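You operate a simulated robot arm through the tools that you are given. There is no shell and no other tool.

You run a simulated two-armed robot. Do the job below in one go: nothing can be reset, and whatever is moved stays where it is left.

JOB
Put a pale, a pink and a blue capsule into the sample tub and click its lid on.
Fine: take them off the belt; the tub stays on the ledge.

It is judged by the outcome, as a careful person would: the job done as asked, and still so three seconds after it is handed in. It fails if anything else is knocked over, pushed out of place, dropped, spilled or broken. Lids that push on must go on centred and level and be pressed home; caps that screw on are set level and turned clockwise until they are tight.

ROBOT AND FRAMES
Two 7-joint arms with two-finger grippers on one trunk that stands fixed in place. Base frame: the origin is at the foot of the trunk, x ahead of it, y to its left, z up; the work surface is at about z = 0.85. Readings come in m, rad, newtons and seconds.
The left shoulder is at [0.041, 0.175, 1.228], the right one opposite. With the tool pointing down near the work surface each hand reaches from about 0.1 to 0.84 m from the base axis, measured 20 degrees to its own side. Payload 2.94 kg a hand.
The tool frame of a hand sits at the grasp point between the pads (the TCP): z along the fingers, y along the line on which they close. The tips reach 0.03 m beyond it. The gripper opens to 0.138 m; its body begins 0.109 m behind the TCP.
Orientation is told as [roll, pitch, yaw] about the base's x, y, z axes, in that order, counted from this pose: with the fingers straight down and closing along the base's y, the tool's x points along the base's -x, its y along +y and its z along -z.

CONTROLS
- The arms move only by the tool step_arm. It takes "left_plan", "right_plan" or both (then of equal length, played together; a hand with none holds still); each is a list of rows, each a list of 3 entries, a list of its own where there are three numbers: the gripper command, from -1 (fully open) to 1 (shut), values between in proportion, then the shift along the tool's x, y, z in units of 30 mm (1.0 is 30 mm), then the turn, a rotation vector about the tool's x, y, z in units of 5 degrees (1.0 is 5 degrees). In form: [[jaw, [x, y, z], [wx, wy, wz]], ...]. A call has 1 to 20 rows; each row shifts and turns the commanded pose from where the row before left it, along the tool's axes as they then stand. A call with a number of a shift or a turn outside -1 to 1 is refused whole. Each row takes 0.2 s and may step no farther than 0.05 m and 0.15 rad from the row before; otherwise, or with a gripper value out of range, the whole call is refused. Where a pose cannot be reached the arm comes as near as it can. A force on the tool above 40 N (or 10 N above the force at the start of the call, whichever is more), or a blocked arm, ends the call early, and 0.2 s more pass. The fingers move at their own pace (about 0.045 m/s each) and stop on an object; they squeeze with about 26 N. The grip force told is the motor's: it shows also when the fingers shut on nothing. Time passes only in rows, and 0.2 s behind the last, so rows that do not move let the fingers close. It gives the time, the measured TCP pose, the force on the tool (base axes), the opening and the grip force at its end, in the units of the frame above (readings bear some noise), with the torque about the TCP (base axes, N m) and any sound that the robot's microphone picked up.
- Cameras (640 x 400 px; columns grow to the right, rows downward): "scene" is now at [0.0947, 0.0441, 1.7139]; the picture's right is [0.45, -0.89, 0.00], its down [-0.70, -0.35, -0.63] and it looks along [0.56, 0.28, -0.78] (base axes); focal length 333 px, centre (320, 200). "left" rides on the left gripper at [0.071, -0.019, -0.146] in its tool frame; the picture's right is [0.26, 0.96, 0.00], its down [-0.85, 0.23, -0.48] and it looks along [-0.46, 0.12, 0.88] (tool axes); focal length 280 px, centre (320, 200). "right" rides on the right gripper at [0.071, 0.019, -0.146] in its tool frame; the picture's right is [-0.26, 0.96, 0.00], its down [-0.85, -0.23, -0.48] and it looks along [-0.46, -0.12, 0.88] (tool axes); focal length 280 px, centre (320, 200).
- snapshot(camera): a new picture of that camera. The clock stands still meanwhile.
- raise_lower(by): moves the trunk up (or, below 0, down) by that many m; the arms and the scene camera ride with it, the base frame stays. It gives what a move gives, with no picture.
- aim_head(pan, tilt): turns the head with the scene camera to pan (to the left, within 2.094 rad either way) and tilt (down, from -0.506 to 1.204), counted from straight ahead of the robot (the tilt from the chest, where the trunk bows). It gives what a move gives.
- locate(camera, pixels): for up to 12 pixels [column, row] of the newest picture of that camera ("zoom" is the newest enlarged one), the place [x, y, z] in the base frame of the surface seen there, good to about 0.002 m, but the place of the scene camera against the robot may be out by one fixed shift of up to 0.025 m in any direction. The clock stands still meanwhile.
- zoom(camera, box): a new picture of the part [left, top, right, bottom] of that camera's present view, enlarged. The clock stands still meanwhile.
- hand_in(): hands the job in; it is judged then, once.

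Leave the grippers open and the arms clear of the work at the hand-in unless told otherwise.

The tools are called after ">>>" as a command line: name --argument value ..., lists and objects as JSON in quotes. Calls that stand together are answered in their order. step_arm: Moves the arms, as the interface text tells. Its arguments: {"type":"object","properties":{"left_plan":{"type":"array"},"right_plan":{"type":"array"}},"required":[]} The other tools are called the same way: raise_lower (by) moves the trunk up or down; aim_head (pan, tilt) turns the head that bears the scene camera; snapshot (camera) takes a picture; locate (camera, pixels) gives the place of the surface under pixels of a picture; zoom (camera, box) takes an enlarged picture of a part of a camera's view; hand_in () hands the job in.

At the start:

```text
t: 0.0
left_eef_pos: [0.4646, 0.5335, 1.2605]
left_tcp_rot: [-0.001, 0.001, 0.0]
left_wrist_force: [-0.5, -0.4, 0.0]
left_ft_torque: [0.01, 0.0, 0.0]
left_finger_gap: 0.1383
left_finger_force: 0.0
right_eef_pos: [0.5107, -0.0008, 1.1692]
right_tcp_rot: [-0.001, 0.001, 0.0]
right_wrist_force: [-1.0, 0.0, -0.1]
right_ft_torque: [0.01, 0.01, -0.02]
right_finger_gap: 0.1381
right_finger_force: 0.1
trunk travel left (down, up): [-0.4, 0.334]
head pan, tilt (commanded): [0.466, 0.894]
```

scene: 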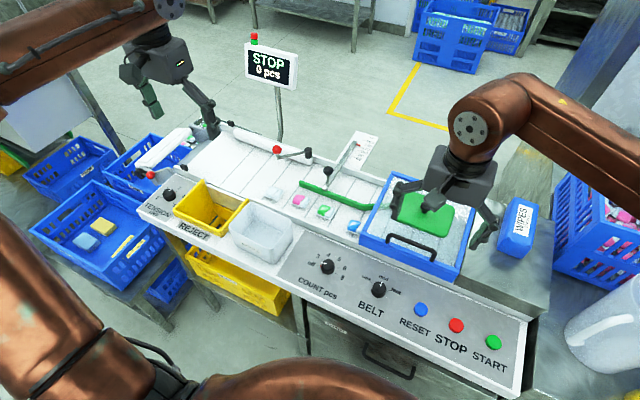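
right: 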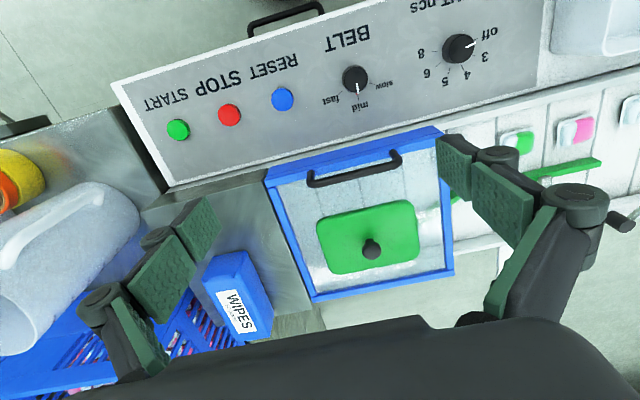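
left: 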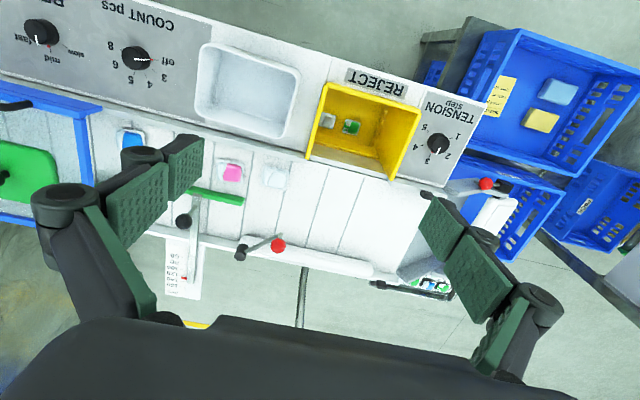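

I see a belt with capsules around (270-360, 190-230), a pale tub on the ledge at about (262, 232), and a green lid with a knob at about (420, 213) in a blue-framed box. I'll zoom in on these first.

>>> zoom --camera "scene" --box '[220, 150, 400, 262]'

>>> zoom --camera "scene" --box '[340, 160, 520, 290]'

>>> zoom --camera "right" --box '[250, 80, 640, 320]'

>>> zoom --camera "left" --box '[100, 20, 460, 300]'

```text
3.56 times, centred on (310, 206) of scene
```

zoom: 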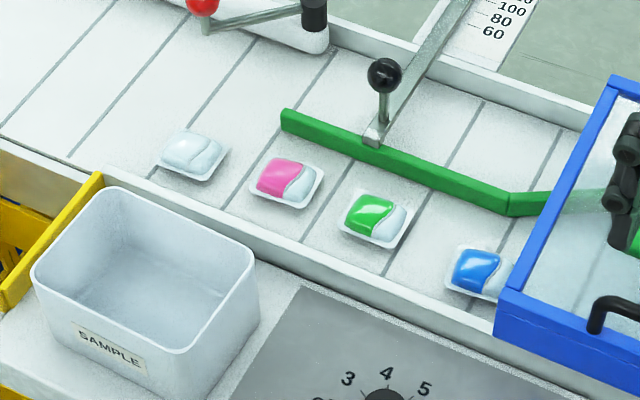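

```text
3.08 times, centred on (430, 225) of scene
```

zoom: 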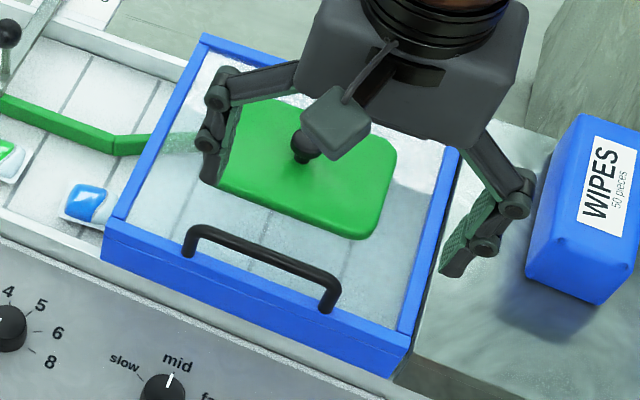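

```text
1.64 times, centred on (445, 200) of right
```

zoom: 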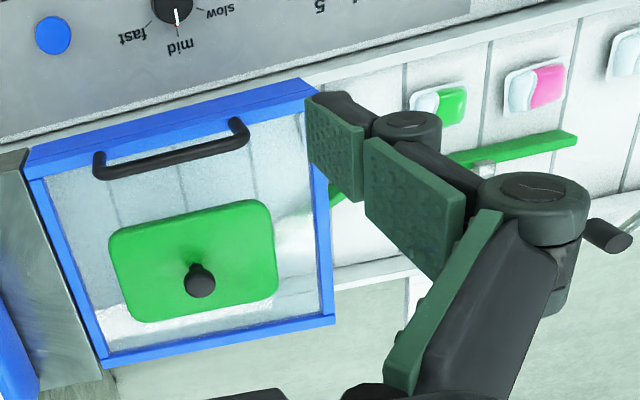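

```text
1.43 times, centred on (280, 160) of left
```

zoom: 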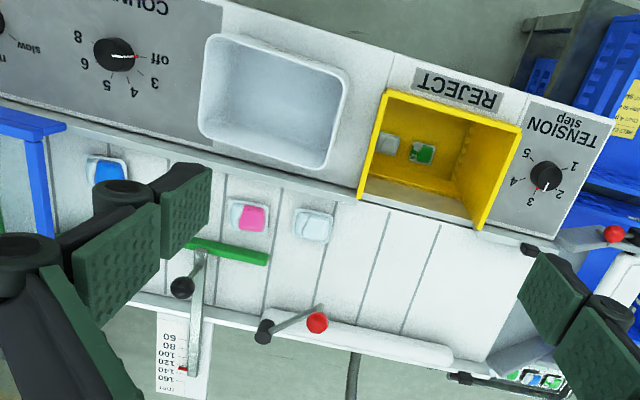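

Belt reads STOP. The capsules from left to right: pale, pink, green, blue (beside the blue guard). The green lid rests on top of the clear guard. Next I get locations of these from the scene camera, then the hand cameras to calibrate out the scene camera's shift.

>>> zoom --camera "scene" --box '[220, 150, 400, 262]'

>>> locate --camera "zoom" --pixels '[[192, 152], [284, 182], [372, 217], [480, 270], [107, 187], [253, 252], [180, 350], [33, 270], [130, 260], [290, 118], [385, 75], [300, 247]]'

>>> snapshot --camera "left"

>>> locate --camera "left" --pixels '[[276, 175], [231, 171], [130, 140], [206, 44], [299, 72], [284, 136], [193, 117], [245, 95], [242, 200], [183, 221], [327, 85], [278, 245]]'

>>> snapshot --camera "right"

>>> locate --camera "right" --pixels '[[371, 250], [318, 221], [412, 200], [419, 257], [327, 274], [350, 225], [300, 250], [355, 165], [518, 142], [576, 131], [270, 180], [440, 135]]'

```text
3.56 times, centred on (310, 206) of scene
```

zoom: 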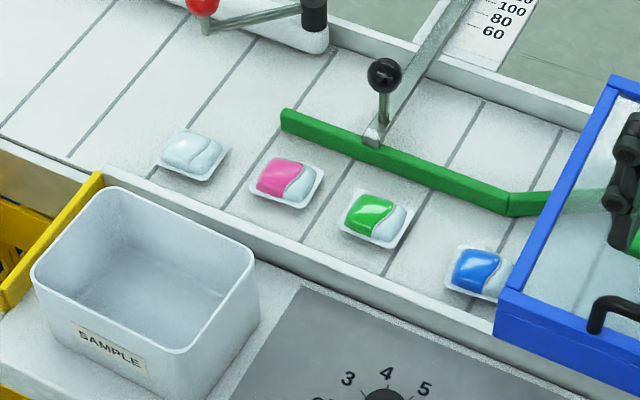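

```text
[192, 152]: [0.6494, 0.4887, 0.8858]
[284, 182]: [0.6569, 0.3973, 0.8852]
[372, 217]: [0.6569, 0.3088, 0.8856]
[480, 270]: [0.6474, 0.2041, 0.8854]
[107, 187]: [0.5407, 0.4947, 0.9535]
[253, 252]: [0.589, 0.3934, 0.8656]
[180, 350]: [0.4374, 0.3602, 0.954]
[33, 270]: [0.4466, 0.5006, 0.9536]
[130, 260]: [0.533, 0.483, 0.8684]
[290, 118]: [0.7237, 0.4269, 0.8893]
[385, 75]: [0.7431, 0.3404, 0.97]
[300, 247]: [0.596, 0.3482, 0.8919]
```

```text
taken
```

left: 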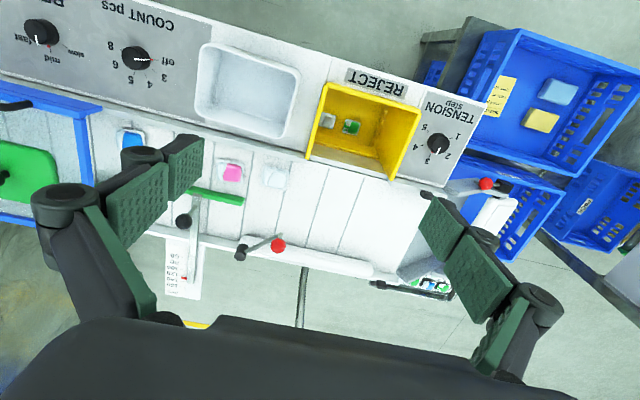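

```text
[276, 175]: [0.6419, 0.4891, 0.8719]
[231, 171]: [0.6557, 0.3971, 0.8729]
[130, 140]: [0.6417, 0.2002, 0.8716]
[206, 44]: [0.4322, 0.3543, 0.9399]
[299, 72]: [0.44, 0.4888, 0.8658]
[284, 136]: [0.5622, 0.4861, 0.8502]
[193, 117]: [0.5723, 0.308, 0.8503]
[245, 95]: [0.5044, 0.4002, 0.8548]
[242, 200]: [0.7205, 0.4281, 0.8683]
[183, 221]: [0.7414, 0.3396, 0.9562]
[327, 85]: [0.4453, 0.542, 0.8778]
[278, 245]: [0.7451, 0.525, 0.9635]
```

```text
taken
```

right: 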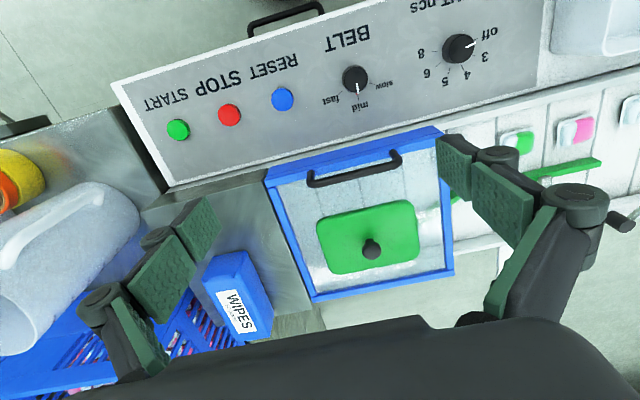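

```text
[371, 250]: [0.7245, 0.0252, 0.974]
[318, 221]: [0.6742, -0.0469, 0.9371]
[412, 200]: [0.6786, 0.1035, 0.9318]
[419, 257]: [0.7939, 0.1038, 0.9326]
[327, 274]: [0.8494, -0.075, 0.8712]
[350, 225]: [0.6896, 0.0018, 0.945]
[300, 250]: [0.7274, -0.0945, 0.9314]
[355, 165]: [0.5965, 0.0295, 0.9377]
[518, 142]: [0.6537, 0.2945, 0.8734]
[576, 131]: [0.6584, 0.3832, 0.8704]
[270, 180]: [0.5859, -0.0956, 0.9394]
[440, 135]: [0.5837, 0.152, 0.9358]
```

Scene camera readings sit about 13 mm higher than the hand cameras' ones (pod tops 0.885 versus 0.872), so I will rely on the hand cameras. I'll bring the left hand to about (0.49, 0.31, 1.15) for a closer look at the belt, tub and lid.

>>> step_arm --left_plan '[[-1, [-0.1, -0.93, 0.46], [0, 0, 0]], [-1, [-0.1, -0.93, 0.46], [0, 0, 0]], [-1, [-0.1, -0.93, 0.46], [0, 0, 0]], [-1, [-0.1, -0.93, 0.46], [0, 0, 0]], [-1, [-0.1, -0.93, 0.46], [0, 0, 0]], [-1, [-0.1, -0.93, 0.46], [0, 0, 0]], [-1, [-0.1, -0.93, 0.46], [0, 0, 0]], [-1, [-0.1, -0.93, 0.46], [0, 0, 0]]]'

>>> snapshot --camera "left"

>>> snapshot --camera "scene"

```text
t: 1.8
left_eef_pos: [0.488, 0.3089, 1.1502]
left_tcp_rot: [0.001, 0.0, 0.0]
left_wrist_force: [-0.3, -1.4, -0.2]
left_ft_torque: [0.03, 0.03, -0.02]
left_finger_gap: 0.138
left_finger_force: 0.0
right_eef_pos: [0.5115, -0.0, 1.1686]
right_tcp_rot: [0.001, 0.002, -0.001]
right_wrist_force: [0.4, -0.5, -0.4]
right_ft_torque: [0.03, -0.01, 0.0]
right_finger_gap: 0.1382
right_finger_force: 0.1
trunk travel left (down, up): [-0.4, 0.334]
head pan, tilt (commanded): [0.466, 0.894]
```

```text
taken
```

left: 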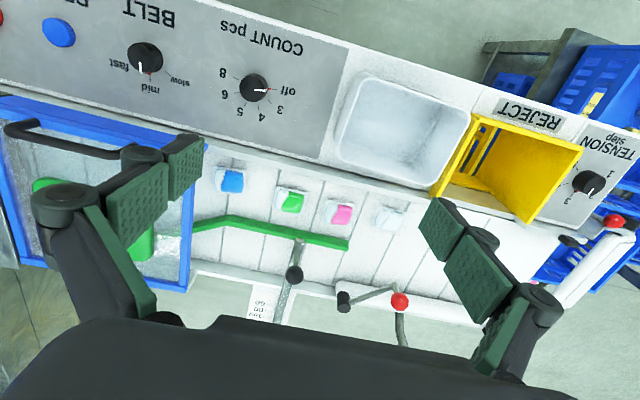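

```text
taken
```

scene: 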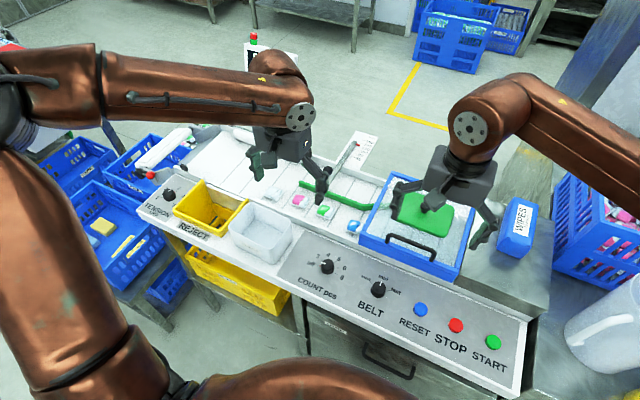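

Now a close view of the capsules (about (230-395, 180-220) in the left picture) and the tub (about (400, 130)).

>>> zoom --camera "left" --box '[190, 140, 430, 290]'

>>> zoom --camera "left" --box '[320, 50, 500, 200]'

>>> locate --camera "left" --pixels '[[231, 181], [292, 201], [341, 214], [389, 219], [361, 75], [470, 111], [336, 155], [437, 190], [455, 150], [400, 130], [345, 100], [390, 160]]'

```text
2.67 times, centred on (310, 215) of left
```

zoom: 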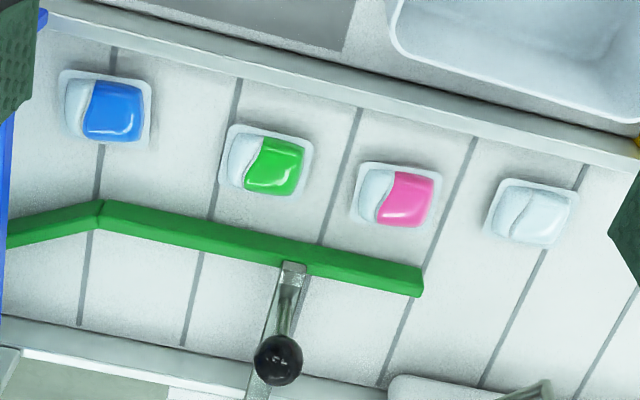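

```text
2.67 times, centred on (410, 125) of left
```

zoom: 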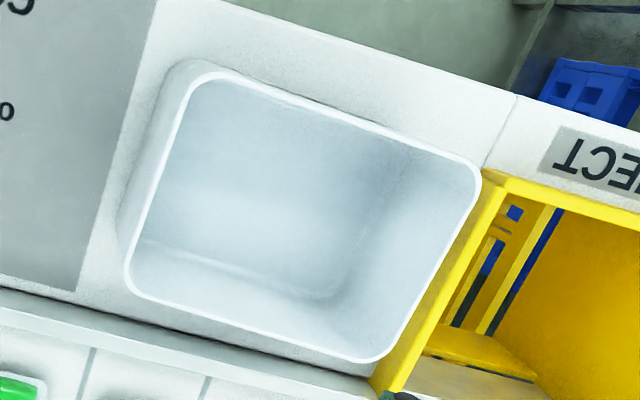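

```text
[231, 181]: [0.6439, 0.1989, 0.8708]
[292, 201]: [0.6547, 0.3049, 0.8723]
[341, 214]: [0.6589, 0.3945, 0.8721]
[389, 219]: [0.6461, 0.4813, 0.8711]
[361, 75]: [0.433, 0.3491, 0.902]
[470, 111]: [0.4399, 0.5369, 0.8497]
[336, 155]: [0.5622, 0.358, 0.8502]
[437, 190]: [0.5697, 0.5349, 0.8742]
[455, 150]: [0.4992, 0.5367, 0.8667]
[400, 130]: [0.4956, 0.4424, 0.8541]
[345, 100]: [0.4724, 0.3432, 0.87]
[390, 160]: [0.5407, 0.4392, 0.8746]
```

I'll locate points on the tub rim in this newest zoom, then retake the pod zoom to locate pod corners.

>>> locate --camera "zoom" --pixels '[[345, 117], [340, 120], [435, 262], [438, 264], [250, 333], [252, 337], [157, 185], [153, 187], [205, 74], [481, 178], [128, 285], [378, 361]]'

>>> zoom --camera "left" --box '[190, 140, 430, 290]'

>>> locate --camera "zoom" --pixels '[[62, 72], [150, 84], [147, 147], [61, 132], [364, 163], [440, 174], [430, 228], [353, 218], [500, 179], [577, 195], [553, 247], [487, 228]]'

>>> locate --camera "zoom" --pixels '[[105, 108], [265, 165], [397, 197], [532, 212], [230, 100], [320, 180], [190, 330], [300, 60], [100, 212], [280, 255], [277, 352], [45, 95]]'

```text
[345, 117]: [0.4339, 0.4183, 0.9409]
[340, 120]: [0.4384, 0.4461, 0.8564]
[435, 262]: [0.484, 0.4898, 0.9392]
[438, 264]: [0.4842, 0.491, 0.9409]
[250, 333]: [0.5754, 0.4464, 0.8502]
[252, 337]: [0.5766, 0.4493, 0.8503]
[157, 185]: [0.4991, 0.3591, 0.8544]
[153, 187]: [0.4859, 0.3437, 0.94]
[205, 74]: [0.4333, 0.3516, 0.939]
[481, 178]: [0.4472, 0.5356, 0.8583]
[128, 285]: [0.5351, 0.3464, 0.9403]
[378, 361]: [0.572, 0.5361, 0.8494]
```

```text
2.67 times, centred on (310, 215) of left
```

zoom: 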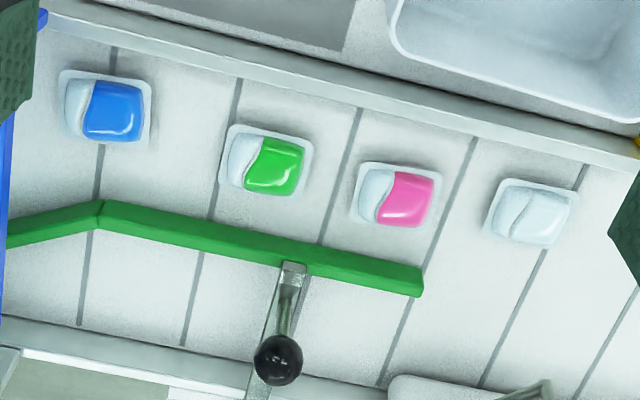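

```text
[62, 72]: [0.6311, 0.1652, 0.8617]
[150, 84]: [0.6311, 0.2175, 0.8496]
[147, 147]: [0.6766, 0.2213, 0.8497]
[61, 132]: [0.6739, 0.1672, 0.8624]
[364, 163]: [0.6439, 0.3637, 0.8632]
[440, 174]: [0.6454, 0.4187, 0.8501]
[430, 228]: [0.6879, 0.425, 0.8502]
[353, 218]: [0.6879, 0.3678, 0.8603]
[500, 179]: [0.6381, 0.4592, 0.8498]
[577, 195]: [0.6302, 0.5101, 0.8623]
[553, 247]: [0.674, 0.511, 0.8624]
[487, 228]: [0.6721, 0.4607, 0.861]
```

```text
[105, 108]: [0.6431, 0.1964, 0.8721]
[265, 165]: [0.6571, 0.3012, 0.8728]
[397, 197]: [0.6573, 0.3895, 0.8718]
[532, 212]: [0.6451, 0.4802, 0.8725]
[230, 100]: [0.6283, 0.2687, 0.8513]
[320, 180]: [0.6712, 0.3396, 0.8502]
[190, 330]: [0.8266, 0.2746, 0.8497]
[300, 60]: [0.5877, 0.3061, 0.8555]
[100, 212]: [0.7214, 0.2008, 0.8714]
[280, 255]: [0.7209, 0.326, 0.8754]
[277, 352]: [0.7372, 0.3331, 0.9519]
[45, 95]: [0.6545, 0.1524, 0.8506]
```

The tub spans about x 0.433–0.540, y 0.344–0.492, with its rim at z≈0.940 and floor at 0.854. The capsules are about 45 × 52 mm, on a belt at z≈0.850 with tops at 0.872. I'll move the right hand out of the way (right, back and up) and set the left fingers to part-open to learn their shape.

>>> step_arm --right_plan '[[-1, [0.4, -0.7, -0.5], [0, 0, 0]], [-1, [0.4, -0.7, -0.5], [0, 0, 0]], [-1, [0.4, -0.7, -0.5], [0, 0, 0]], [-1, [0.4, -0.7, -0.3], [0, 0, 0]], [-1, [0.4, -0.7, -0.3], [0, 0, 0]], [-1, [0.4, -0.7, -0.3], [0, 0, 0]], [-1, [0.4, -0.7, 0], [0, 0, 0]], [-1, [0.4, -0.7, 0], [0, 0, 0]], [-1, [0.4, -0.7, 0], [0, 0, 0]], [-1, [0.4, -0.7, 0], [0, 0, 0]]]' --left_plan '[[0, [0, 0, 0], [0, 0, 0]], [0, [0, 0, 0], [0, 0, 0]], [0, [0, 0, 0], [0, 0, 0]], [0, [0, 0, 0], [0, 0, 0]], [0, [0, 0, 0], [0, 0, 0]], [0, [0, 0, 0], [0, 0, 0]], [0, [0, 0, 0], [0, 0, 0]], [0, [0, 0, 0], [0, 0, 0]], [0, [0, 0, 0], [0, 0, 0]], [0, [0, 0, 0], [0, 0, 0]]]'

>>> snapshot --camera "left"

>>> zoom --camera "scene" --box '[200, 80, 380, 220]'

```text
t: 4.0
left_eef_pos: [0.4882, 0.3084, 1.1513]
left_tcp_rot: [0.0, 0.0, -0.001]
left_wrist_force: [1.2, 0.5, 1.0]
left_ft_torque: [-0.01, 0.01, -0.01]
left_finger_gap: 0.0692
left_finger_force: 0.1
right_eef_pos: [0.3889, -0.2114, 1.2433]
right_tcp_rot: [0.003, 0.0, -0.001]
right_wrist_force: [-0.2, -0.4, -0.1]
right_ft_torque: [0.03, -0.03, 0.01]
right_finger_gap: 0.138
right_finger_force: 0.0
trunk travel left (down, up): [-0.4, 0.334]
head pan, tilt (commanded): [0.466, 0.894]
```

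```text
taken
```

left: 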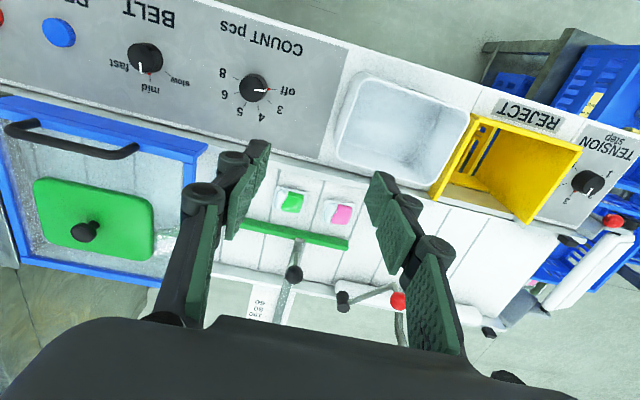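

```text
2.86 times, centred on (290, 150) of scene
```

zoom: 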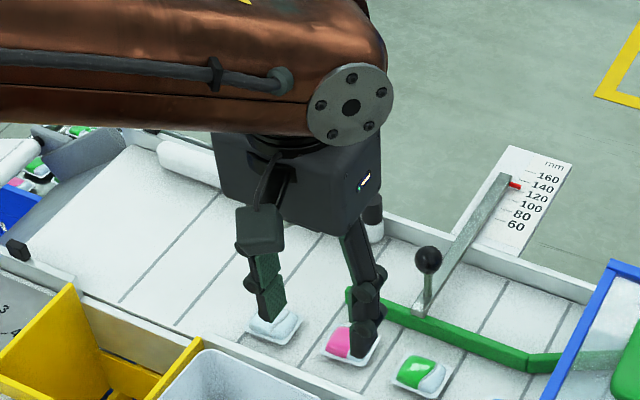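

Command 0 gives a gap of 69 mm. I'll locate points on the fingertips to learn how far they reach and how thick they are.

>>> zoom --camera "left" --box '[160, 120, 480, 320]'

>>> locate --camera "zoom" --pixels '[[212, 45], [185, 43], [190, 90], [150, 190], [140, 230], [430, 105], [500, 150], [460, 190], [545, 240], [150, 75], [90, 145], [60, 250]]'

```text
2.00 times, centred on (320, 220) of left
```

zoom: 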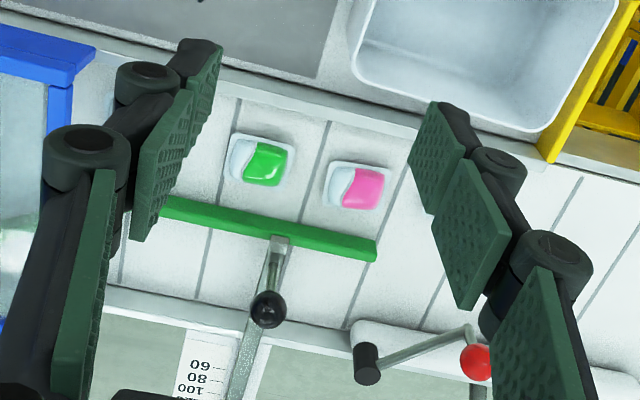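

```text
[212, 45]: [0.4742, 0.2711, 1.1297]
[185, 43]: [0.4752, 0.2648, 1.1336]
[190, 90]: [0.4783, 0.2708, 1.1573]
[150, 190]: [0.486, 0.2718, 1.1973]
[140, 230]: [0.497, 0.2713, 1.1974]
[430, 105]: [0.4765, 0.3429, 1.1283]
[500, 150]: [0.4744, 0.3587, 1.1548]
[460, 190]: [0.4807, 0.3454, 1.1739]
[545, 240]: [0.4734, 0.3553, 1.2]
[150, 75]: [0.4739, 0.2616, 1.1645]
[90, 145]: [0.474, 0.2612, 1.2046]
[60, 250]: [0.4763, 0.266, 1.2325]
```

Fingertips end about 25–30 mm below the TCP and each is about 13–16 mm thick and 28 mm wide. The pale capsule is centred near (0.652, 0.486), so I'll move the left hand above it to z≈1.0, keeping the fingers closing along y.

>>> step_arm --left_plan '[[0, [-0.78, 0.85, 0.5], [0, 0, 0]], [0, [-0.78, 0.85, 0.5], [0, 0, 0]], [0, [-0.78, 0.85, 0.5], [0, 0, 0]], [0, [-0.78, 0.85, 0.5], [0, 0, 0]], [0, [-0.78, 0.85, 0.5], [0, 0, 0]], [0, [-0.78, 0.85, 0.5], [0, 0, 0]], [0, [-0.78, 0.83, 0.5], [0, 0, 0]], [0, [0, 0, 0.8], [0, 0, 0]], [0, [0, 0, 0.7], [0, 0, 0]], [0, [0, 0, 0], [0, 0, 0]]]'

>>> snapshot --camera "left"

>>> snapshot --camera "scene"

```text
t: 6.2
left_eef_pos: [0.6112, 0.4886, 1.0106]
left_tcp_rot: [0.001, -0.002, 0.0]
left_wrist_force: [-0.4, 0.2, -0.3]
left_ft_torque: [0.02, 0.0, -0.03]
left_finger_gap: 0.0693
left_finger_force: 0.0
left hand out of reach, approached as far as the arm can: row 6, 7, 8, 9
right_eef_pos: [0.3909, -0.2108, 1.2422]
right_tcp_rot: [0.002, 0.002, 0.0]
right_wrist_force: [0.3, -0.7, 0.2]
right_ft_torque: [0.03, 0.0, 0.01]
right_finger_gap: 0.138
right_finger_force: 0.1
trunk travel left (down, up): [-0.4, 0.334]
head pan, tilt (commanded): [0.466, 0.894]
```

```text
taken
```

left: 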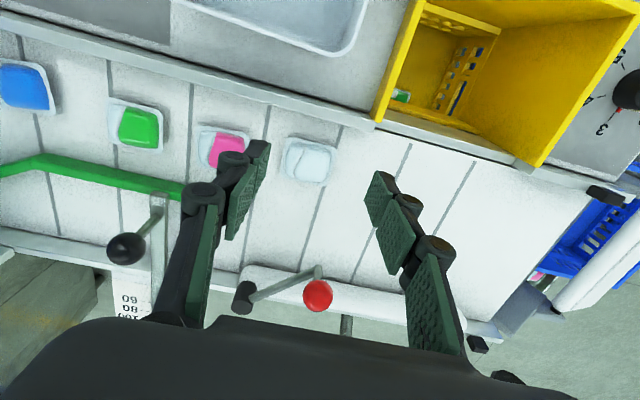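

```text
taken
```

scene: 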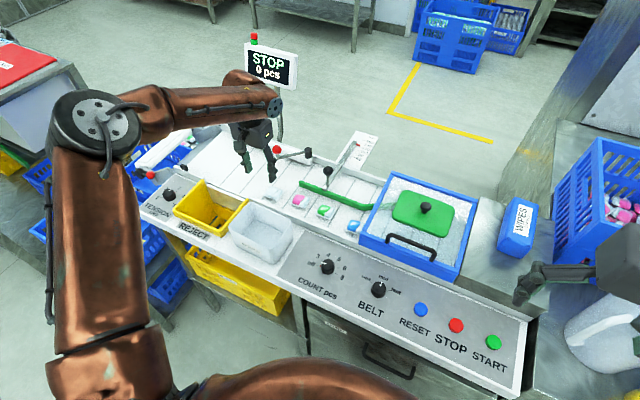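

The arm came up short: x is 0.611 instead of 0.652 at this height. The arm may reach farther lower down, so I'll lower by 60 mm (tips then at about 0.91, still above the pods) and see whether x catches up.

>>> step_arm --left_plan '[[0, [0, 0, 0.7], [0, 0, 0]], [0, [0, 0, 0.7], [0, 0, 0]], [0, [0, 0, 0.6], [0, 0, 0]], [0, [0, 0, 0], [0, 0, 0]]]'

```text
t: 7.2
left_eef_pos: [0.589, 0.4882, 0.962]
left_tcp_rot: [0.0, -0.001, 0.001]
left_wrist_force: [-0.6, 0.8, 0.3]
left_ft_torque: [0.02, 0.03, -0.03]
left_finger_gap: 0.0689
left_finger_force: 0.1
left hand out of reach, approached as far as the arm can: row 1, 2, 3
right_eef_pos: [0.3904, -0.2097, 1.2424]
right_tcp_rot: [0.003, 0.002, 0.0]
right_wrist_force: [-0.5, 0.1, -0.2]
right_ft_torque: [-0.04, -0.02, -0.02]
right_finger_gap: 0.1381
right_finger_force: 0.1
trunk travel left (down, up): [-0.4, 0.334]
head pan, tilt (commanded): [0.466, 0.894]
```

Going lower made it worse (x 0.589), so a wrist or arm limit applies with the hand upright. I'll tilt the hand about 20° so the fingers point forward and the wrist stays nearer; the TCP command stays where it is.

>>> step_arm --left_plan '[[0, [0, 0, 0], [0, -1, 0]], [0, [0, 0, 0], [0, -1, 0]], [0, [0, 0, 0], [0, -1, 0]], [0, [0, 0, 0], [0, -1, 0]], [0, [0, 0, 0], [0, 0, 0]]]'

>>> snapshot --camera "scene"

```text
t: 8.4
left_eef_pos: [0.5896, 0.4876, 0.9621]
left_tcp_rot: [0.0, -0.351, 0.001]
left_wrist_force: [-0.8, 0.0, -1.1]
left_ft_torque: [0.01, 0.01, 0.0]
left_finger_gap: 0.0692
left_finger_force: 0.0
right_eef_pos: [0.3909, -0.2095, 1.2419]
right_tcp_rot: [0.0, 0.001, -0.001]
right_wrist_force: [1.2, 0.2, 0.1]
right_ft_torque: [0.0, 0.01, 0.02]
right_finger_gap: 0.1379
right_finger_force: 0.1
trunk travel left (down, up): [-0.4, 0.334]
head pan, tilt (commanded): [0.466, 0.894]
```

```text
taken
```

scene: 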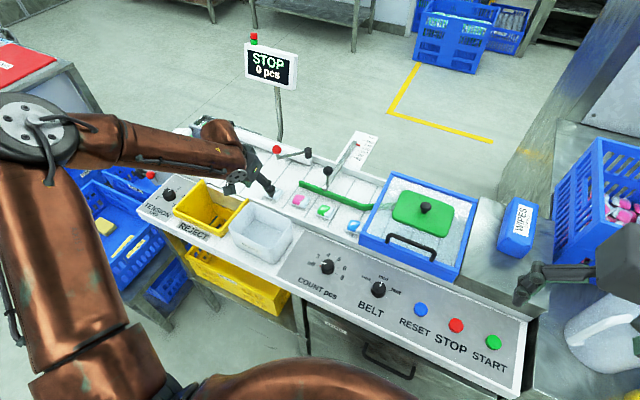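

The tilt worked and freed the reach (the command resets to where the arm actually is). Now I'll move forward 62 mm in base x at the same height.

>>> step_arm --left_plan '[[0, [-0.65, -0.02, 0.236], [0, 0, 0]], [0, [-0.65, -0.02, 0.236], [0, 0, 0]], [0, [-0.65, -0.02, 0.236], [0, 0, 0]], [0, [0, 0, 0], [0, 0, 0]]]'

>>> snapshot --camera "left"

>>> snapshot --camera "scene"

```text
t: 9.4
left_eef_pos: [0.6523, 0.4855, 0.9615]
left_tcp_rot: [0.0, -0.35, -0.002]
left_wrist_force: [-0.1, 0.3, 0.6]
left_ft_torque: [0.0, -0.01, -0.01]
left_finger_gap: 0.0691
left_finger_force: 0.0
right_eef_pos: [0.3888, -0.2088, 1.2423]
right_tcp_rot: [0.002, 0.001, 0.0]
right_wrist_force: [-0.2, 0.0, -0.1]
right_ft_torque: [-0.02, -0.01, 0.01]
right_finger_gap: 0.138
right_finger_force: 0.1
trunk travel left (down, up): [-0.4, 0.334]
head pan, tilt (commanded): [0.466, 0.894]
```

```text
taken
```

left: 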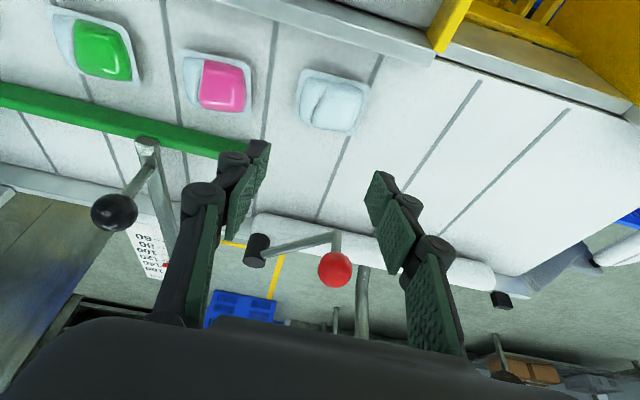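

```text
taken
```

scene: 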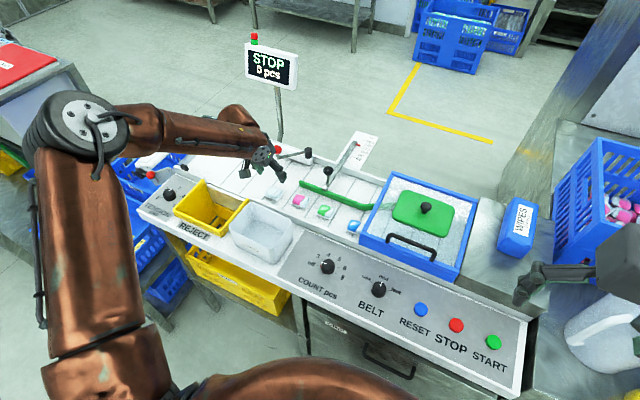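

Reached (0.652, 0.486, 0.962). The pale capsule is at about (333, 103) in the left picture; I'll zoom on all pods to locate their edges.

>>> zoom --camera "left" --box '[40, 0, 400, 225]'

>>> locate --camera "zoom" --pixels '[[475, 125], [583, 153], [560, 232], [460, 208], [530, 138], [572, 192], [510, 222], [468, 165], [520, 175], [264, 90], [376, 115], [366, 198]]'

>>> locate --camera "zoom" --pixels '[[262, 177], [320, 145], [371, 155], [318, 190], [260, 135], [60, 20], [175, 40], [180, 135], [70, 125], [120, 85], [380, 270], [630, 100]]'

```text
1.78 times, centred on (220, 112) of left
```

zoom: 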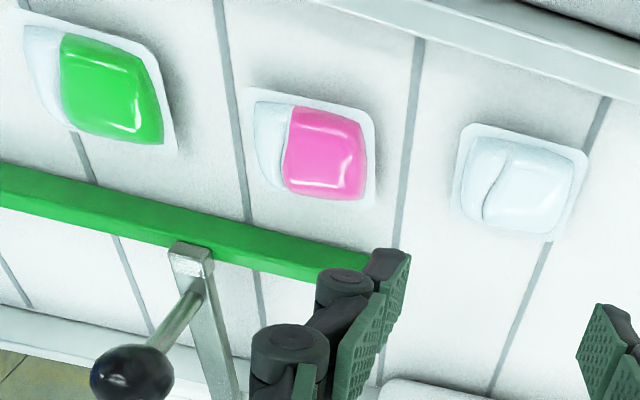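

```text
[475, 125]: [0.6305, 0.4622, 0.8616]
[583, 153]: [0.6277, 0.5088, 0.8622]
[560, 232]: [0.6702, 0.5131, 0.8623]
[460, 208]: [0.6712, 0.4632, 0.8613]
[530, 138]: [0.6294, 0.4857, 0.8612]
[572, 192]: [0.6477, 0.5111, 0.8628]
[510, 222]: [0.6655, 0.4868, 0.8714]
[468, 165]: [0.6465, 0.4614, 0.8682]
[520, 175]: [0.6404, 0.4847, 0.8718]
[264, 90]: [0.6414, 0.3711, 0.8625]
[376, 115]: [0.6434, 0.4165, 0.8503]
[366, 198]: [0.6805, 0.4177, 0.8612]
```

```text
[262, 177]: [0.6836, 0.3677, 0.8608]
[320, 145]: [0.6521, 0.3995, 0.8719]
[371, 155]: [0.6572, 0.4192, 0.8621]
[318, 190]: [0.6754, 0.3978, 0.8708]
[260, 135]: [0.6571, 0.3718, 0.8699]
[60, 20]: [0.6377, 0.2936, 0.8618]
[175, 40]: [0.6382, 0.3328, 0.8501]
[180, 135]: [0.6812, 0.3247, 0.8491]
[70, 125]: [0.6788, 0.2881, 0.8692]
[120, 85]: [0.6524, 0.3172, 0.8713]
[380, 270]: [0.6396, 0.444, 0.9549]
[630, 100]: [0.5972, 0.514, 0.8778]
```

The pale capsule's tray spans x 0.629–0.671 and y 0.4615–0.512 at z 0.862, so its centre is (0.650, 0.487); the front wall top is at 0.878 with its inner edge at x≈0.597. I'll descend in a straight line to TCP (0.643, 0.487, 0.888), with tips just above the belt, without closing yet.

>>> step_arm --left_plan '[[0, [0.283, 0.0125, 0.5485], [0, 0, 0]], [0, [0.283, 0.0125, 0.5485], [0, 0, 0]], [0, [0.283, 0.0125, 0.5485], [0, 0, 0]], [0, [0.283, 0.0125, 0.5485], [0, 0, 0]], [0, [0, 0, 0], [0, 0, 0]]]'

>>> snapshot --camera "left"

>>> zoom --camera "scene" --box '[220, 120, 380, 240]'

```text
t: 10.6
left_eef_pos: [0.6265, 0.487, 0.9017]
left_tcp_rot: [0.0, -0.352, -0.001]
left_wrist_force: [0.1, -0.3, -0.3]
left_ft_torque: [0.0, 0.03, 0.01]
left_finger_gap: 0.0692
left_finger_force: 0.0
left hand out of reach, approached as far as the arm can: row 3, 4
right_eef_pos: [0.3903, -0.2086, 1.2424]
right_tcp_rot: [0.002, 0.001, 0.002]
right_wrist_force: [-0.9, 0.3, 0.5]
right_ft_torque: [0.01, -0.01, 0.02]
right_finger_gap: 0.1381
right_finger_force: 0.0
trunk travel left (down, up): [-0.4, 0.334]
head pan, tilt (commanded): [0.466, 0.894]
```

```text
taken
```

left: 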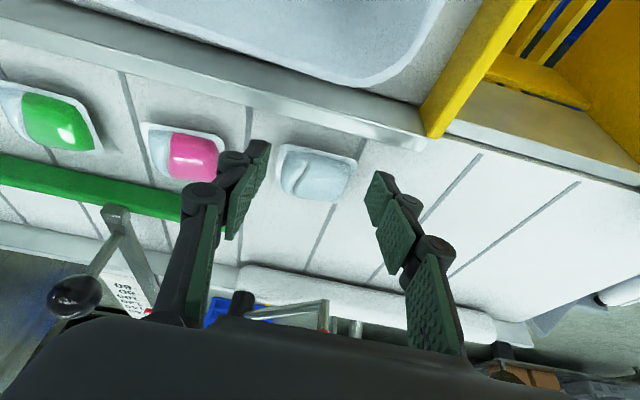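

```text
3.33 times, centred on (300, 180) of scene
```

zoom: 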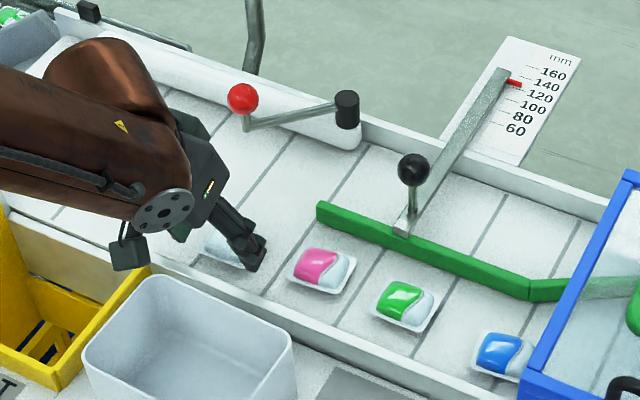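

The arm stops short again at low height (0.627, 0.487, 0.902). Nothing was touched. Lowering the trunk should put the shoulder nearer to the work height, so I'll raise both hands first and then lower the trunk 0.2 m.

>>> step_arm --left_plan '[[0, [-0.109, 0, -0.946], [0, 0, 0]], [0, [-0.109, 0, -0.946], [0, 0, 0]], [0, [-0.109, 0, -0.946], [0, 0, 0]], [0, [-0.109, 0, -0.946], [0, 0, 0]], [0, [-0.109, 0, -0.946], [0, 0, 0]], [0, [-0.109, 0, -0.946], [0, 0, 0]], [0, [-0.109, 0, -0.946], [0, 0, 0]], [0, [-0.109, 0, -0.946], [0, 0, 0]], [0, [-0.109, 0, -0.946], [0, 0, 0]]]' --right_plan '[[-1, [0, 0, -0.7], [0, 0, 0]], [-1, [0, 0, -0.7], [0, 0, 0]], [-1, [0, 0, -0.7], [0, 0, 0]], [-1, [0, 0, -0.7], [0, 0, 0]], [-1, [0, 0, -0.7], [0, 0, 0]], [-1, [0, 0, -0.7], [0, 0, 0]], [-1, [0, 0, -0.7], [0, 0, 0]], [-1, [0, 0, -0.7], [0, 0, 0]], [-1, [0, 0, -0.7], [0, 0, 0]]]'

>>> snapshot --camera "scene"

>>> snapshot --camera "right"

```text
t: 12.6
left_eef_pos: [0.5648, 0.4866, 1.1535]
left_tcp_rot: [0.0, -0.349, 0.0]
left_wrist_force: [-0.1, 0.4, -0.1]
left_ft_torque: [-0.03, -0.02, 0.0]
left_finger_gap: 0.0688
left_finger_force: 0.0
right_eef_pos: [0.3897, -0.2094, 1.4319]
right_tcp_rot: [0.001, 0.0, 0.001]
right_wrist_force: [-0.9, 0.5, -0.2]
right_ft_torque: [0.01, -0.05, -0.01]
right_finger_gap: 0.1378
right_finger_force: 0.2
trunk travel left (down, up): [-0.4, 0.334]
head pan, tilt (commanded): [0.466, 0.894]
```

```text
taken
```

scene: 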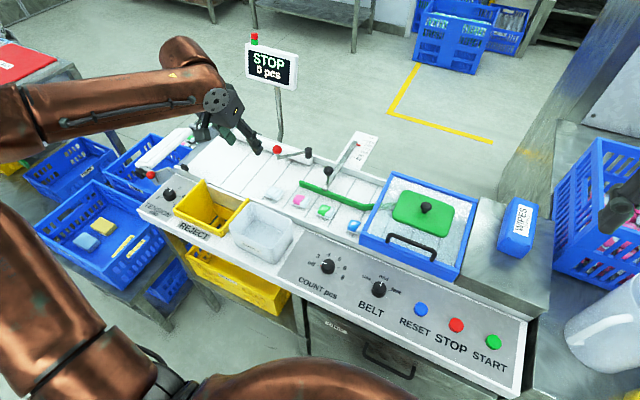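

```text
taken
```

right: 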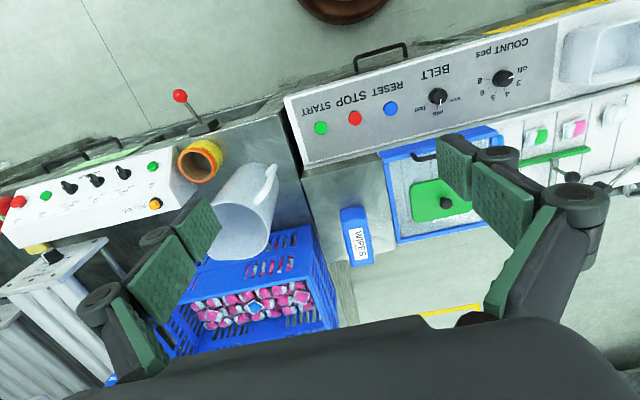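

Both hands are clear and high. I'll lower the trunk by 0.1 m and check.

>>> raise_lower --by -0.1

>>> snapshot --camera "scene"

```text
t: 13.9
left_eef_pos: [0.5665, 0.4861, 1.053]
left_tcp_rot: [-0.001, -0.35, 0.0]
left_wrist_force: [0.1, -0.1, 0.3]
left_ft_torque: [0.0, -0.06, 0.0]
left_finger_gap: 0.0691
left_finger_force: 0.0
right_eef_pos: [0.3897, -0.2095, 1.3326]
right_tcp_rot: [0.001, 0.0, -0.002]
right_wrist_force: [-1.0, -0.3, -0.2]
right_ft_torque: [0.0, -0.02, 0.01]
right_finger_gap: 0.1379
right_finger_force: 0.1
trunk travel left (down, up): [-0.3, 0.434]
head pan, tilt (commanded): [0.466, 0.894]
```

```text
taken
```

scene: 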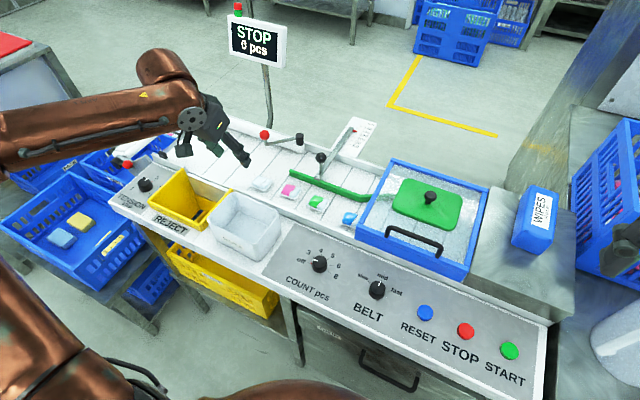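

All clear. I'll raise the left hand 0.1 m and lower the trunk another 0.1 m.

>>> step_arm --left_plan '[[0, [-0.29, 0, -0.78], [0, 0, 0]], [0, [-0.29, 0, -0.78], [0, 0, 0]], [0, [-0.29, 0, -0.78], [0, 0, 0]], [0, [-0.29, 0, -0.78], [0, 0, 0]]]'

>>> raise_lower --by -0.1

>>> snapshot --camera "scene"

```text
t: 14.9
left_eef_pos: [0.5675, 0.4869, 1.1523]
left_tcp_rot: [0.0, -0.349, 0.001]
left_wrist_force: [-0.2, -0.3, -0.1]
left_ft_torque: [0.01, -0.01, -0.02]
left_finger_gap: 0.069
left_finger_force: 0.0
right_eef_pos: [0.3908, -0.2102, 1.3306]
right_tcp_rot: [0.003, 0.0, 0.0]
right_wrist_force: [-0.4, 0.6, -0.7]
right_ft_torque: [-0.02, 0.0, -0.01]
right_finger_gap: 0.1381
right_finger_force: 0.0
trunk travel left (down, up): [-0.3, 0.434]
head pan, tilt (commanded): [0.466, 0.894]
```

```text
t: 16.3
left_eef_pos: [0.5662, 0.4862, 1.0534]
left_tcp_rot: [-0.001, -0.35, 0.0]
left_wrist_force: [-0.7, 0.1, -0.3]
left_ft_torque: [0.02, -0.01, -0.02]
left_finger_gap: 0.069
left_finger_force: 0.0
right_eef_pos: [0.389, -0.2105, 1.2321]
right_tcp_rot: [0.003, 0.001, 0.0]
right_wrist_force: [-0.1, -0.8, 0.0]
right_ft_torque: [0.01, -0.03, 0.0]
right_finger_gap: 0.1381
right_finger_force: 0.1
trunk travel left (down, up): [-0.2, 0.534]
head pan, tilt (commanded): [0.466, 0.894]
```

```text
taken
```

scene: 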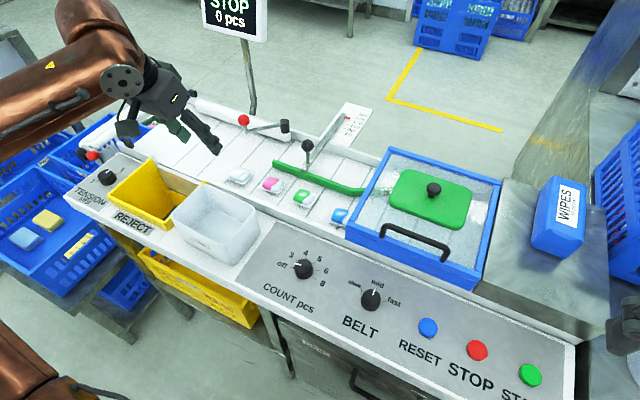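

Now, with the tilt kept, I'll go to just above the pale capsule at (0.643, 0.487, 0.95).

>>> step_arm --left_plan '[[0, [-0.244, 0.005, 0.823], [0, 0, 0]], [0, [-0.244, 0.005, 0.823], [0, 0, 0]], [0, [-0.244, 0.005, 0.823], [0, 0, 0]], [0, [-0.244, 0.005, 0.823], [0, 0, 0]], [0, [-0.244, 0.005, 0.823], [0, 0, 0]], [0, [0, 0, 0], [0, 0, 0]]]'

>>> snapshot --camera "left"

```text
t: 17.7
left_eef_pos: [0.645, 0.4858, 0.9479]
left_tcp_rot: [0.0, -0.351, 0.0]
left_wrist_force: [-0.3, -0.3, -0.4]
left_ft_torque: [0.0, 0.01, -0.01]
left_finger_gap: 0.069
left_finger_force: 0.2
right_eef_pos: [0.3903, -0.21, 1.2314]
right_tcp_rot: [0.003, 0.0, -0.002]
right_wrist_force: [-0.2, 1.3, 0.3]
right_ft_torque: [-0.03, -0.02, -0.01]
right_finger_gap: 0.1379
right_finger_force: 0.0
trunk travel left (down, up): [-0.2, 0.534]
head pan, tilt (commanded): [0.466, 0.894]
```

```text
taken
```

left: 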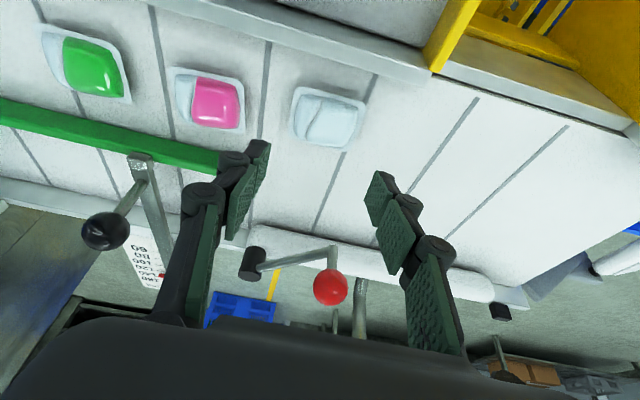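

Reachable now. Straight down 60 mm to TCP z 0.888, with the fingers astride the pale capsule.

>>> step_arm --left_plan '[[0, [0.25, 0.013, 0.618], [0, 0, 0]], [0, [0.25, 0.013, 0.618], [0, 0, 0]], [0, [0.25, 0.013, 0.618], [0, 0, 0]], [0, [0, 0, 0], [0, 0, 0]]]'

>>> snapshot --camera "left"

>>> zoom --camera "scene" --box '[170, 120, 330, 240]'

```text
t: 18.7
left_eef_pos: [0.6418, 0.4882, 0.8881]
left_tcp_rot: [-0.001, -0.349, 0.001]
left_wrist_force: [0.5, 0.2, 0.1]
left_ft_torque: [0.01, 0.0, 0.0]
left_finger_gap: 0.0691
left_finger_force: 0.0
right_eef_pos: [0.3903, -0.2087, 1.2309]
right_tcp_rot: [0.001, 0.0, 0.001]
right_wrist_force: [-0.1, -0.3, -0.8]
right_ft_torque: [-0.02, 0.0, -0.02]
right_finger_gap: 0.1378
right_finger_force: 0.1
trunk travel left (down, up): [-0.2, 0.534]
head pan, tilt (commanded): [0.466, 0.894]
```

```text
taken
```

left: 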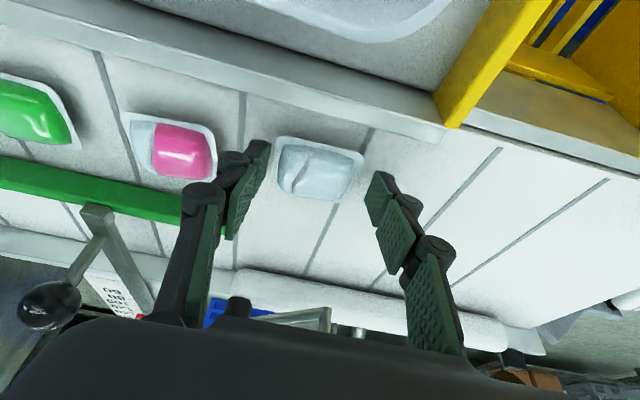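

```text
3.33 times, centred on (250, 180) of scene
```

zoom: 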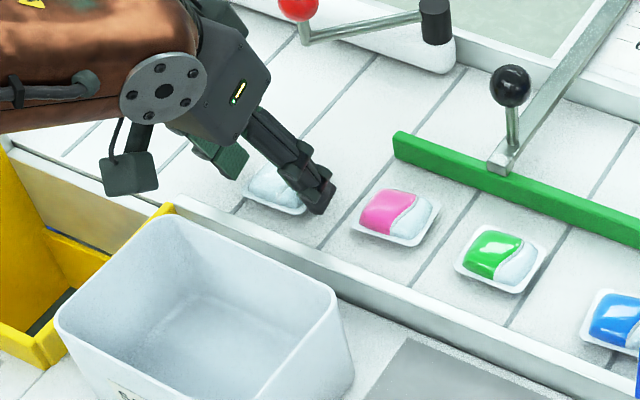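

The capsule sits centred between the fingertips (cols 274–362 between tips at 268 and 370). Closing the fingers now.

>>> step_arm --left_plan '[[0.5, [0, 0, 0], [0, 0, 0]], [1, [0, 0, 0], [0, 0, 0]], [1, [0, 0, 0], [0, 0, 0]], [1, [0, 0, 0], [0, 0, 0]], [1, [0, 0, 0], [0, 0, 0]]]'

>>> snapshot --camera "left"

```text
t: 19.9
left_eef_pos: [0.641, 0.4894, 0.8884]
left_tcp_rot: [0.0, -0.349, -0.001]
left_wrist_force: [0.1, 0.5, -0.2]
left_ft_torque: [0.02, -0.01, -0.02]
left_finger_gap: 0.0486
left_finger_force: 25.9
right_eef_pos: [0.3905, -0.2085, 1.2295]
right_tcp_rot: [0.002, 0.003, -0.001]
right_wrist_force: [-0.1, 0.5, 0.1]
right_ft_torque: [0.01, 0.04, 0.01]
right_finger_gap: 0.1381
right_finger_force: 0.2
trunk travel left (down, up): [-0.2, 0.534]
head pan, tilt (commanded): [0.466, 0.894]
```

```text
taken
```

left: 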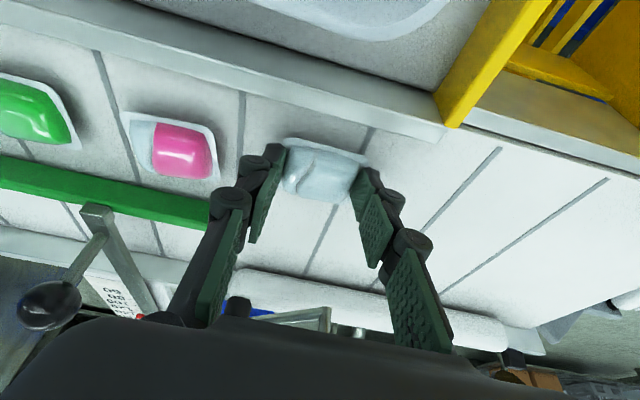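

Gripped (gap 48.6 mm, force 26 N). I'll lift it straight up 120 mm and then check it.

>>> step_arm --left_plan '[[1, [-0.137, 0, -0.375], [0, 0, 0]], [1, [-0.274, 0, -0.751], [0, 0, 0]], [1, [-0.274, 0, -0.751], [0, 0, 0]], [1, [-0.274, 0, -0.751], [0, 0, 0]], [1, [-0.274, 0, -0.751], [0, 0, 0]], [1, [-0.137, 0, -0.375], [0, 0, 0]]]'

>>> snapshot --camera "left"

>>> zoom --camera "scene" --box '[150, 80, 330, 240]'

```text
t: 21.3
left_eef_pos: [0.6421, 0.4873, 1.0072]
left_tcp_rot: [0.0, -0.349, 0.001]
left_wrist_force: [-0.6, -0.3, -0.1]
left_ft_torque: [-0.02, -0.05, -0.07]
left_finger_gap: 0.0
left_finger_force: 26.3
right_eef_pos: [0.3901, -0.2102, 1.2311]
right_tcp_rot: [0.002, 0.001, 0.0]
right_wrist_force: [-0.3, 0.0, 0.9]
right_ft_torque: [-0.01, 0.04, 0.03]
right_finger_gap: 0.1379
right_finger_force: 0.2
trunk travel left (down, up): [-0.2, 0.534]
head pan, tilt (commanded): [0.466, 0.894]
```

```text
taken
```

left: 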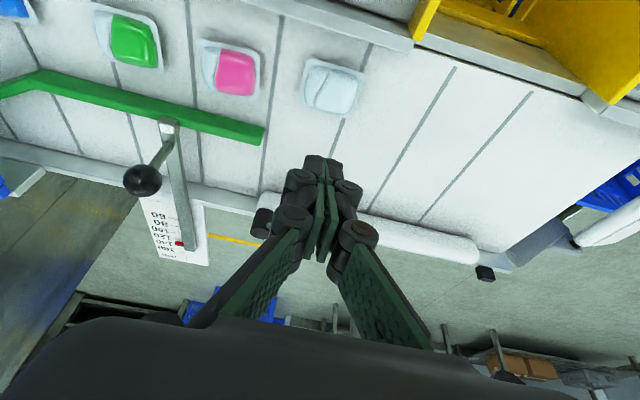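

```text
2.50 times, centred on (240, 160) of scene
```

zoom: 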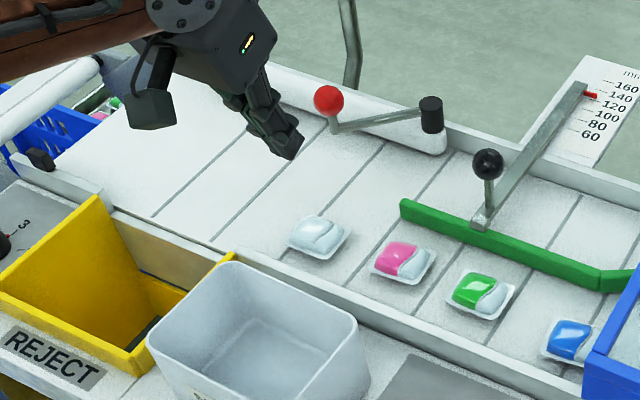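

The capsule slipped out on the lift and stayed on the belt in place; the grip was too shallow because tilting raises the front of the tips. I'll inspect the pod's shape close up and check where the tips end.

>>> zoom --camera "scene" --box '[215, 155, 325, 225]'

>>> zoom --camera "left" --box '[180, 20, 420, 200]'

>>> locate --camera "zoom" --pixels '[[332, 105], [483, 140], [465, 258], [325, 227], [405, 180], [395, 370], [390, 385], [400, 375], [255, 130], [245, 250], [110, 200], [410, 120]]'

```text
5.71 times, centred on (270, 190) of scene
```

zoom: 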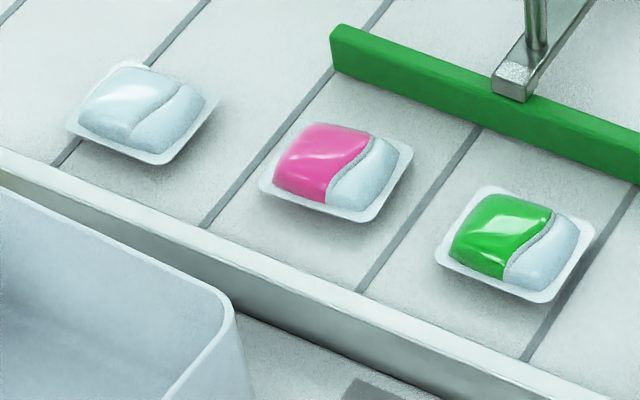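

```text
2.22 times, centred on (300, 110) of left
```

zoom: 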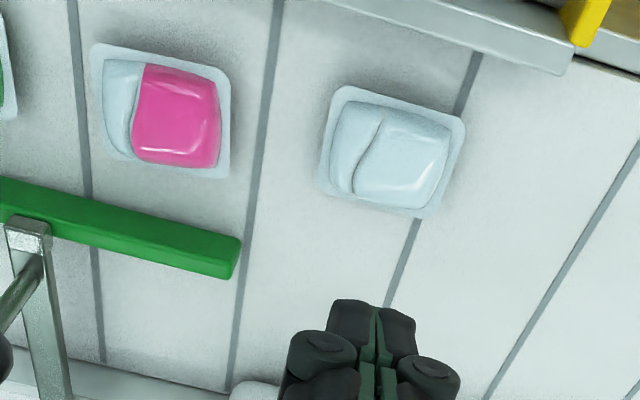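

```text
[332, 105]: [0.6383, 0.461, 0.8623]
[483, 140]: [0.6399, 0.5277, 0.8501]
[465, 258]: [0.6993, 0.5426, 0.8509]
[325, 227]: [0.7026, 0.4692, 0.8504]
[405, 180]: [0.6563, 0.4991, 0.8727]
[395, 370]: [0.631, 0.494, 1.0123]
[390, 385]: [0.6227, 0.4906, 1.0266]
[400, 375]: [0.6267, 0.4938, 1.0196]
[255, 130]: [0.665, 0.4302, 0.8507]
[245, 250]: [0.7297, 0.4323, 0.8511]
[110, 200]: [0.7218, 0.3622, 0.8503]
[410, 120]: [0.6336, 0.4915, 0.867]
```

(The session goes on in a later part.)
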